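You operate a simulated robot arm through the tools that you are given. There is no shell and no other tool. Be economical: measure what you need, move in short steps, check, and stop when the job is done.

You run a simulated robot arm. Do the job below in one go: nothing can be reset, and whatever is moved stays where it is left.

Task
Press the grey lever two times.
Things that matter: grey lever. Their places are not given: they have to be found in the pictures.

The check looks at the end state, three seconds after you hand in, the way a careful person would. Anything else that was tipped, shoved, dropped, spilled or broken makes it a failure.

Robot
A 6-joint arm with a two-finger parallel gripper, fixed in place. Base frame: the origin is at the foot of the arm, x ahead of it, y to its left, z up. Units: mm, rad, N and s.
Its first joint turns from -1.152 to 1.152 rad. Payload 2.1 kg.
Tool frame: the origin (TCP) lies between the finger pads and is the grasp point; the fingertips stand 30 mm ahead of it; z points along the fingers, y is the line along which they close. Largest opening 94 mm; finger width 28, thickness 10; the body of the gripper, 50 by 96 mm, starts 55 mm behind the TCP.
Orientation is that of the tool frame in the base frame, as [roll, pitch, yaw] about the fixed x, y, z axes, in that order (R = Rz(yaw) Ry(pitch) Rx(roll)). With the fingers straight down and closing along the base's y, the tool's x points along the base's -x, its y along +y and its z along -z.

Tools
- The arm moves only by the tool jog_arm. Its argument "targets" is a list of rows, each an object of numbers (a shift or turn left out is 0, a gripper value left out holds the last): "grip": the opening, from 0 (shut) to 1 (fully open); "tx", "ty", "tz": the shift along the base's x, y, z in cm; "rx", "ry", "rz": the turn, a rotation vector about the base's x, y, z in rad. In form: [{"grip": .., "tx": .., "ty": .., "tz": .., "rx": .., "ry": .., "rz": ..}, ...]. A call has 1 to 8 rows; each row shifts and turns the commanded pose from where the row before left it. A row lasts 0.2 s, in which the tool goes at most 50 mm and 0.15 rad; a call with a longer step from one row to the next is refused whole, and so is a gripper value outside its range. Where a pose cannot be reached the arm comes as near as it can. A force on the tool above 40 N (or 10 N above the force at the start of the call, whichever is more), or a blocked arm, ends the call early, and 0.2 s more pass. Each finger travels about 72 mm/s and halts on what it meets, pressing with about 24 N; the grip force reading is that of the motor and also rises with nothing between the fingers. The clock runs only during rows and for 0.2 s after the last one: add rows that do not move to give the fingers time. It gives the time, the measured TCP pose, the force on the tool (base axes), the opening and the grip force at its end, in the units of the frame above (readings bear some noise), and new pictures: "pictures" is both (left out), scene, wrist or none.
- Cameras (640 x 400 px; columns grow to the right, rows downward): "scene" is fixed at [49.5, -359.3, 511.4]; the picture's right is [0.85, -0.53, 0.00], its down [-0.16, -0.26, -0.95] and it looks along [0.51, 0.81, -0.30] (base axes); focal length 354 px, centre (320, 200). "wrist" rides on the gripper at [76, 14, -102] in the tool frame; the picture's right is [-0.18, 0.98, 0.00], its down [-0.75, -0.14, -0.64] and it looks along [-0.63, -0.12, 0.77] (tool axes); focal length 243 px, centre (320, 200).
- probe_pixels(camera, pixels): for up to 12 pixels [column, row] of the newest picture of that camera ("zoom" is the newest enlarged one), the place [x, y, z] in the base frame of the surface seen there, good to about 2 mm. The clock stands still meanwhile.
- close_up(camera, box): a new picture of the part [left, top, right, bottom] of that camera's present view, enlarged. The clock stands still meanwhile.
- sign_off(): hands the job in; it is judged then, once.

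Go step by step. Measure first, check grasps and placings, and put right what went wrong. The budget is 60 turns and 170 pictures, counting those below and the enlarged ones. Unless the task says otherwise, let go and move clear before handing in, and close with one line.

The tools are called by a JSON object that holds its "fn" and its "kwargs". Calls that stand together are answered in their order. jog_arm: Moves the arm, as the interface text tells. Its arguments: {"type":"object","properties":{"targets":{"type":"array","items":{"type":"object","properties":{"grip":{"type":"number"},"tx":{"type":"number"},"ty":{"type":"number"},"tz":{"type":"number"},"rx":{"type":"number"},"ry":{"type":"number"},"rz":{"type":"number"}}}},"pictures":{"type":"string","enum":["both","scene","wrist","none"]}},"required":["targets"]} The other tools are called the same way: probe_pixels (camera, pixels) gives the place of the surface under pixels of a picture; close_up (camera, box) takes an enlarged picture of a part of a camera's view; sign_off () hands the job in.

At the start:

```text
time: 0.0
tool_pos: [282.5, 127.5, 272.4]
ee_rot: [3.138, 0.0, -3.139]
force: [0.4, 0.3, -0.1]
width: 94.0
gripper_force: 0.0
```

scene: 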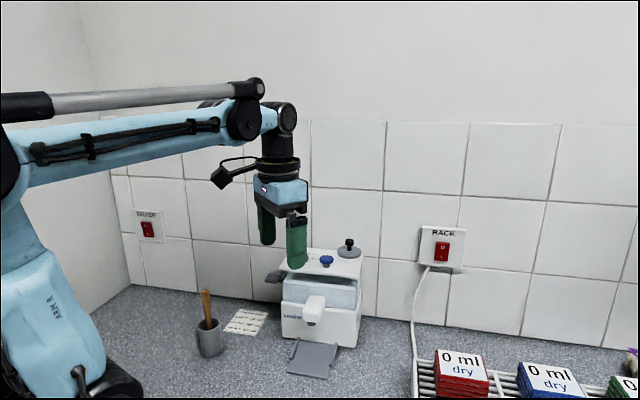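
wrist: 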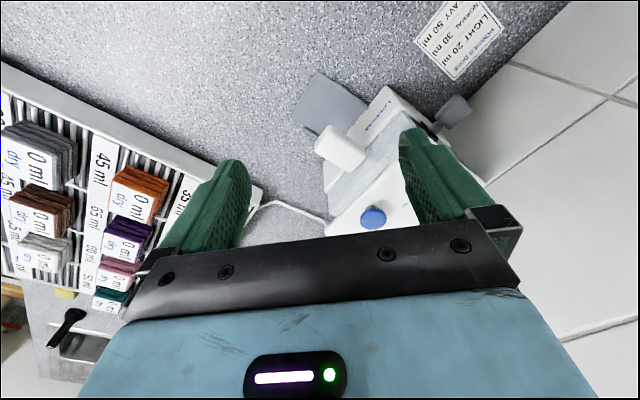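

The scene shows a white dispenser near (320,300) with a blue button, a dark knob, a grey plate at (313,358), and a grey paddle at its left (275,277). I'll enlarge to identify the lever.

{"fn": "close_up", "kwargs": {"camera": "scene", "box": [180, 220, 400, 390]}}

{"fn": "close_up", "kwargs": {"camera": "wrist", "box": [260, 0, 540, 240]}}

```text
2.35 times, centred on (290, 305) of scene
```

zoom: 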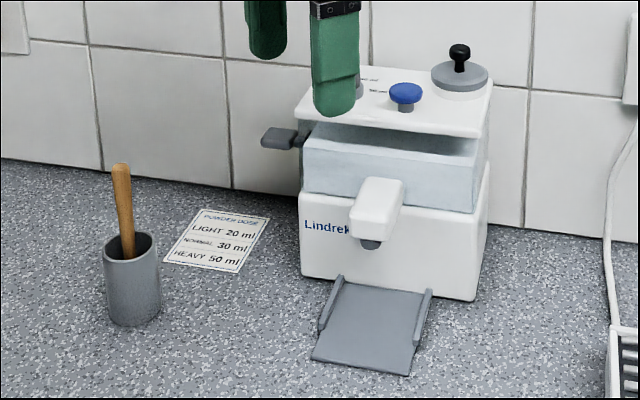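

```text
1.67 times, centred on (400, 120) of wrist
```

zoom: 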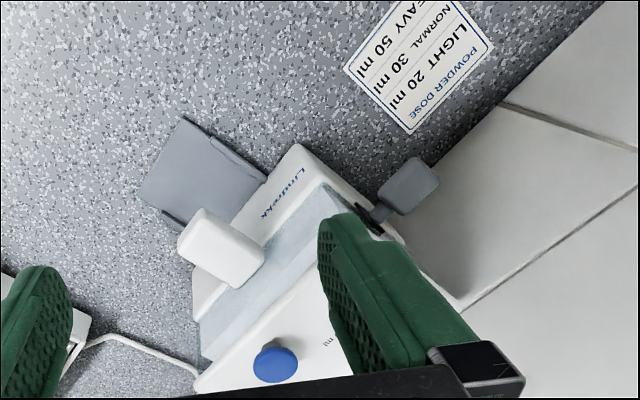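

The dark grey paddle on the machine's left side (wrist zoom (408,187)) looks like the lever. I'll measure it along with the housing; there is also something grey behind the finger that I want to see later.

{"fn": "probe_pixels", "kwargs": {"camera": "zoom", "pixels": [[408, 187], [420, 162], [434, 183], [385, 198], [375, 212], [405, 210], [275, 363], [300, 160], [330, 195], [220, 245], [450, 250], [310, 330]]}}

{"fn": "probe_pixels", "kwargs": {"camera": "scene", "pixels": [[275, 277], [268, 279], [282, 274], [275, 283], [326, 260], [348, 242], [304, 262], [345, 265], [283, 283], [313, 300], [206, 295], [302, 252]]}}

```text
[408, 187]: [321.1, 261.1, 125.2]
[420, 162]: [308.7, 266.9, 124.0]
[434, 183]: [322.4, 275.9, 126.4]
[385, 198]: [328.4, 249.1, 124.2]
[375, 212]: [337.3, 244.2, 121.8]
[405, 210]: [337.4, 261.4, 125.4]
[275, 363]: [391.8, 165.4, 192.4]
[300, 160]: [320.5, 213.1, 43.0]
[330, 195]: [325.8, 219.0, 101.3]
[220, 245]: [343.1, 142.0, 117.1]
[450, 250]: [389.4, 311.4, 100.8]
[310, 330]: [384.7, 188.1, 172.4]
```

```text
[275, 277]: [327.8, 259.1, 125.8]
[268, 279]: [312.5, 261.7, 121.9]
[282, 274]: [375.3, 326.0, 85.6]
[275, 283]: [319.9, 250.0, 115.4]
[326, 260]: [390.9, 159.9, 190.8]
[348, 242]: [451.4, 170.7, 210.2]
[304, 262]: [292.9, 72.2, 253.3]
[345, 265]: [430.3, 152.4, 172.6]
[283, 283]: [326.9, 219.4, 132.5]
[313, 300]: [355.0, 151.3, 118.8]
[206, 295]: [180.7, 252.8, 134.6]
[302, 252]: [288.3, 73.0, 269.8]
```

The lever is the paddle centred near (321,262), top z≈125. I'll shut the fingers and move at the present height to a place short of it for a clear look.

{"fn": "jog_arm", "kwargs": {"targets": [{"grip": 0, "tx": -2, "ty": 3}, {"tx": -2, "ty": 3}, {"ty": 3}, {"ty": 3}, {}, {}, {}]}}

```text
time: 1.6
tool_pos: [241.3, 248.3, 271.4]
ee_rot: [3.141, 0.001, 3.141]
force: [0.3, -0.3, -0.7]
width: 0.2
gripper_force: 24.5
```

scene: 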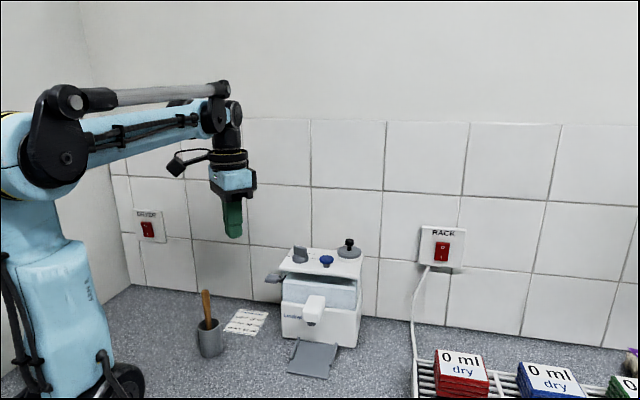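
wrist: 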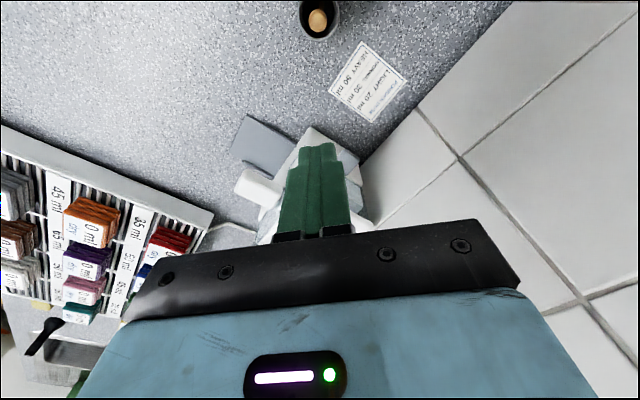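

{"fn": "close_up", "kwargs": {"camera": "scene", "box": [250, 225, 380, 310]}}

```text
4.71 times, centred on (315, 268) of scene
```

zoom: 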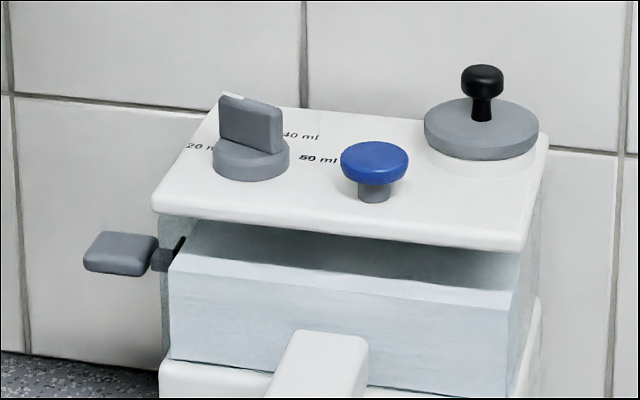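

The top carries a selector dial, a blue button and a filler knob; the grey lever is the side paddle at zoom (120,252), on a stem into the housing at (165,258). I'll measure these accurately.

{"fn": "probe_pixels", "kwargs": {"camera": "zoom", "pixels": [[92, 262], [120, 250], [148, 262], [105, 236], [150, 240], [120, 270], [165, 260], [180, 247], [170, 200], [250, 120], [250, 175], [165, 300]]}}

```text
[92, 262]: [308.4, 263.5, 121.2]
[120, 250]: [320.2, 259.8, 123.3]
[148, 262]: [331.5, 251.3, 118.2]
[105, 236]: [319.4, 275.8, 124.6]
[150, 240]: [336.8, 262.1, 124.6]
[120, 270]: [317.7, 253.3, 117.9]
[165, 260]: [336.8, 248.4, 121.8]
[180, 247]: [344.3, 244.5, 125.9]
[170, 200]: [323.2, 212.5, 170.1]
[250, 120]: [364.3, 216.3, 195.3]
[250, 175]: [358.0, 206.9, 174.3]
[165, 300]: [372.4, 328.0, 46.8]
```

The paddle is about 27 mm square, centred near (319,264), z≈125, sticking out along (-0.7,0.7). I'll turn the tool -45° so the narrow side of the body faces the machine, and go above it.

{"fn": "jog_arm", "kwargs": {"targets": [{"rz": -0.131, "tx": 1.28, "ty": 0.3}, {"rz": -0.131, "tx": 1.28, "ty": 0.3}, {"rz": -0.131, "tx": 1.28, "ty": 0.3}, {"rz": -0.131, "tx": 1.28, "ty": 0.3}, {"rz": -0.131, "tx": 1.28, "ty": 0.3}, {"rz": -0.131, "tx": 1.28, "ty": 0.3}, {"tz": -3}, {"tz": -3}]}}

```text
time: 3.4
tool_pos: [318.4, 264.7, 213.5]
ee_rot: [3.139, 0.0, 2.354]
force: [-0.5, -0.2, -0.3]
width: 0.0
gripper_force: 24.1
```

scene: 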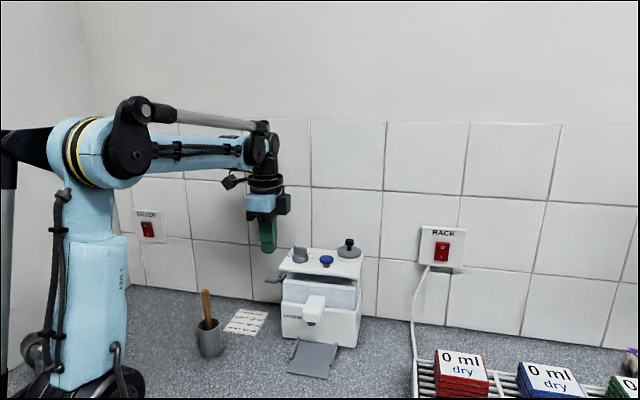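
wrist: 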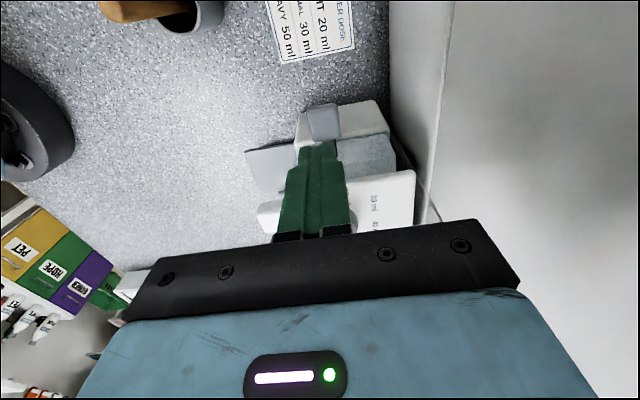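

Tool is aligned with the machine and above the paddle (wrist (322,120)). Lowering to just above it (tip ≈ z 133).

{"fn": "jog_arm", "kwargs": {"targets": [{"tz": -2.5}, {"tz": -2.5}, {}]}}

{"fn": "close_up", "kwargs": {"camera": "scene", "box": [230, 215, 380, 315]}}

```text
time: 4.2
tool_pos: [319.4, 266.3, 161.7]
ee_rot: [3.14, 0.001, 2.356]
force: [-1.0, -0.1, 0.0]
width: 0.0
gripper_force: 24.5
```

scene: 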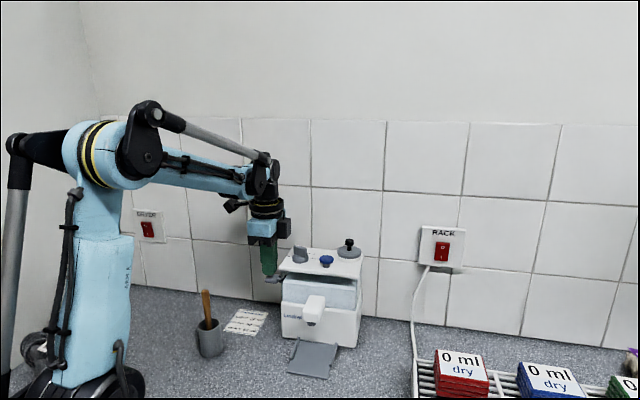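
wrist: 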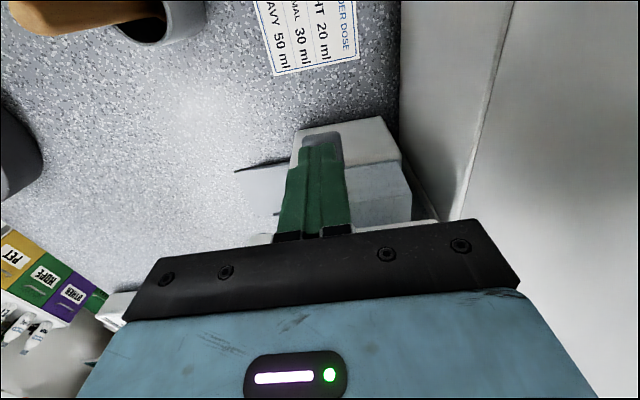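

```text
4.00 times, centred on (305, 265) of scene
```

zoom: 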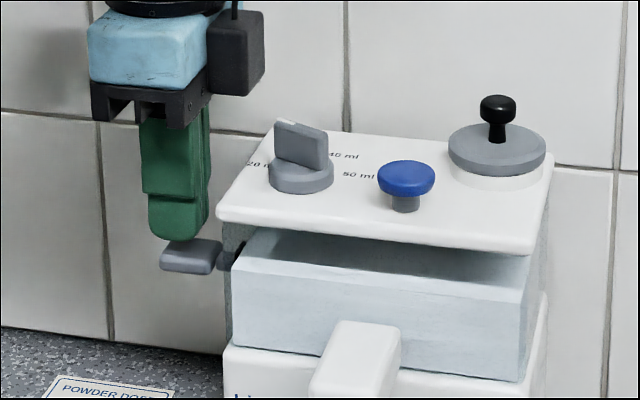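

The fingertips stand just above the paddle (zoom (190,245)). Pressing down in small steps, watching the force.

{"fn": "jog_arm", "kwargs": {"targets": [{"tz": -0.4}, {"tz": -0.4}, {"tz": -0.4}, {"tz": -0.4}, {}], "pictures": "none"}}

{"fn": "close_up", "kwargs": {"camera": "scene", "box": [230, 215, 380, 315]}}

```text
time: 5.4
tool_pos: [319.5, 266.4, 146.8]
ee_rot: [3.141, -0.001, 2.355]
force: [0.0, -1.9, 2.0]
width: 0.0
gripper_force: 23.8
```

```text
4.00 times, centred on (305, 265) of scene
```

zoom: 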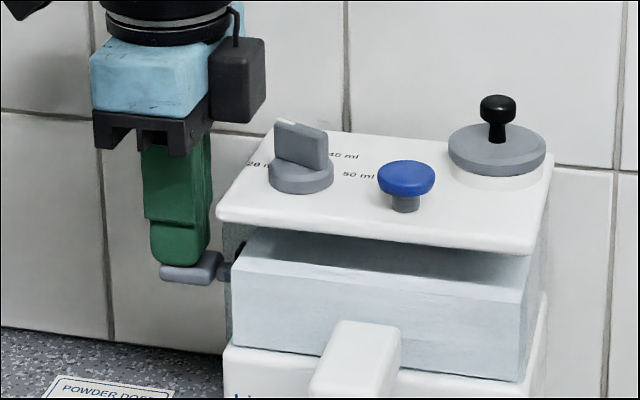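

The paddle moves down with little force (2 N), about 8 mm so far. Continuing to its stop; body bottom is at z≈200 and clear of the lid.

{"fn": "jog_arm", "kwargs": {"targets": [{"tz": -0.3}, {"tz": -0.3}, {"tz": -0.3}, {}], "pictures": "none"}}

{"fn": "close_up", "kwargs": {"camera": "scene", "box": [230, 215, 380, 315]}}

```text
time: 6.4
tool_pos: [319.2, 266.7, 138.6]
ee_rot: [-3.14, 0.0, 2.356]
force: [-2.6, -0.4, 39.0]
width: 0.0
gripper_force: 24.2
```

```text
4.00 times, centred on (305, 265) of scene
```

zoom: 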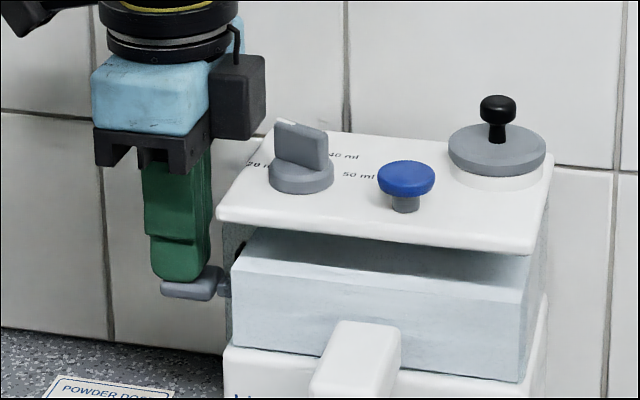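

The force rose to 39 N, so the lever is at its bottom stop (TCP z 138.6). Releasing upward fully and checking that it springs back.

{"fn": "jog_arm", "kwargs": {"targets": [{"tz": 0.8}, {"tz": 0.8}, {"tz": 1.2}, {}, {}], "pictures": "none"}}

{"fn": "close_up", "kwargs": {"camera": "scene", "box": [230, 215, 380, 375]}}

```text
time: 7.6
tool_pos: [317.9, 268.2, 166.0]
ee_rot: [3.14, 0.0, 2.357]
force: [0.1, 0.2, 0.8]
width: 0.0
gripper_force: 24.2
```

```text
2.50 times, centred on (305, 295) of scene
```

zoom: 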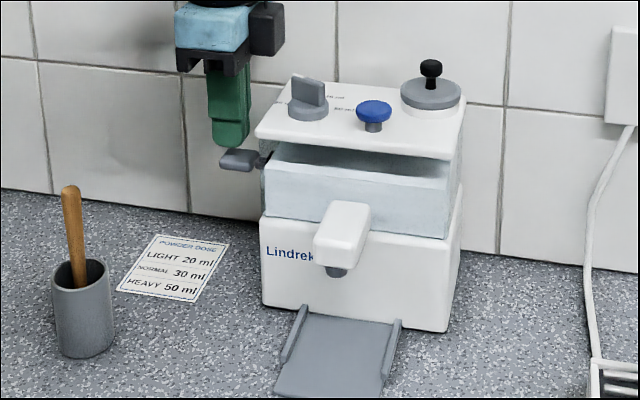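

The lever is back up at zoom (238,158) and nothing else moved. Second press, the same stroke.

{"fn": "jog_arm", "kwargs": {"targets": [{"tz": -0.7}, {"tz": -0.6}, {"tz": -0.5}, {"tz": -0.4}, {"tz": -0.3}, {"tz": -0.3}, {}], "pictures": "none"}}

{"fn": "close_up", "kwargs": {"camera": "scene", "box": [230, 215, 380, 315]}}

```text
time: 9.2
tool_pos: [319.7, 267.6, 138.6]
ee_rot: [-3.141, 0.0, 2.357]
force: [-2.0, 2.3, 36.6]
width: 0.0
gripper_force: 23.9
```

```text
4.00 times, centred on (305, 265) of scene
```

zoom: 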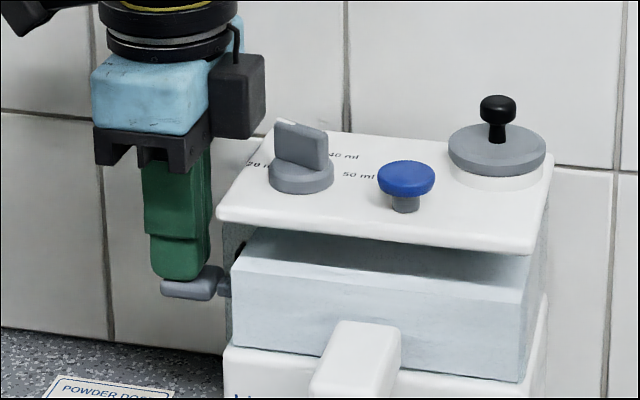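

The same bottom stop was reached (z 138.6, 37 N). Lifting straight up and clear.

{"fn": "jog_arm", "kwargs": {"targets": [{"tz": 0.8}, {"tz": 1.2}, {"tz": 3}, {"tz": 4}, {"tz": 4}, {}]}}

{"fn": "close_up", "kwargs": {"camera": "scene", "box": [180, 215, 400, 375]}}

```text
time: 10.6
tool_pos: [319.6, 267.4, 266.7]
ee_rot: [3.138, 0.001, 2.357]
force: [0.1, 0.2, 0.3]
width: 0.0
gripper_force: 24.1
```

scene: 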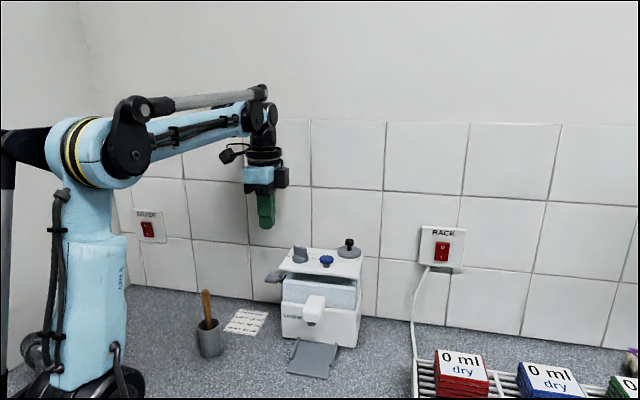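
wrist: 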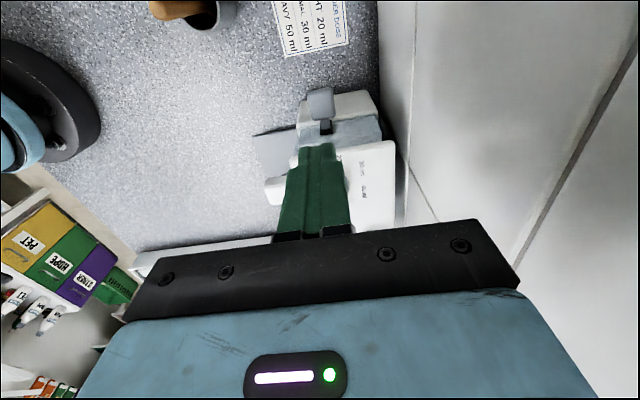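

```text
2.50 times, centred on (290, 295) of scene
```

zoom: 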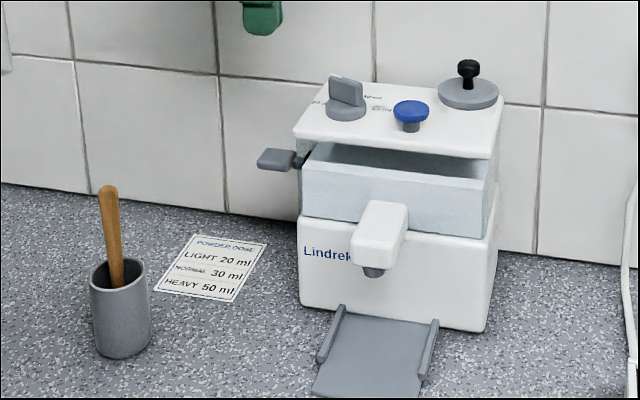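

The lever is back up (zoom (275,158)), the machine hasn't moved and the arm is clear, so I'm handing in.

{"fn": "sign_off", "kwargs": {}}

```text
The job is handed in.
```

I pressed the grey lever two times, each time down to its stop. It sprang back up both times, and the last pictures show nothing else moved.
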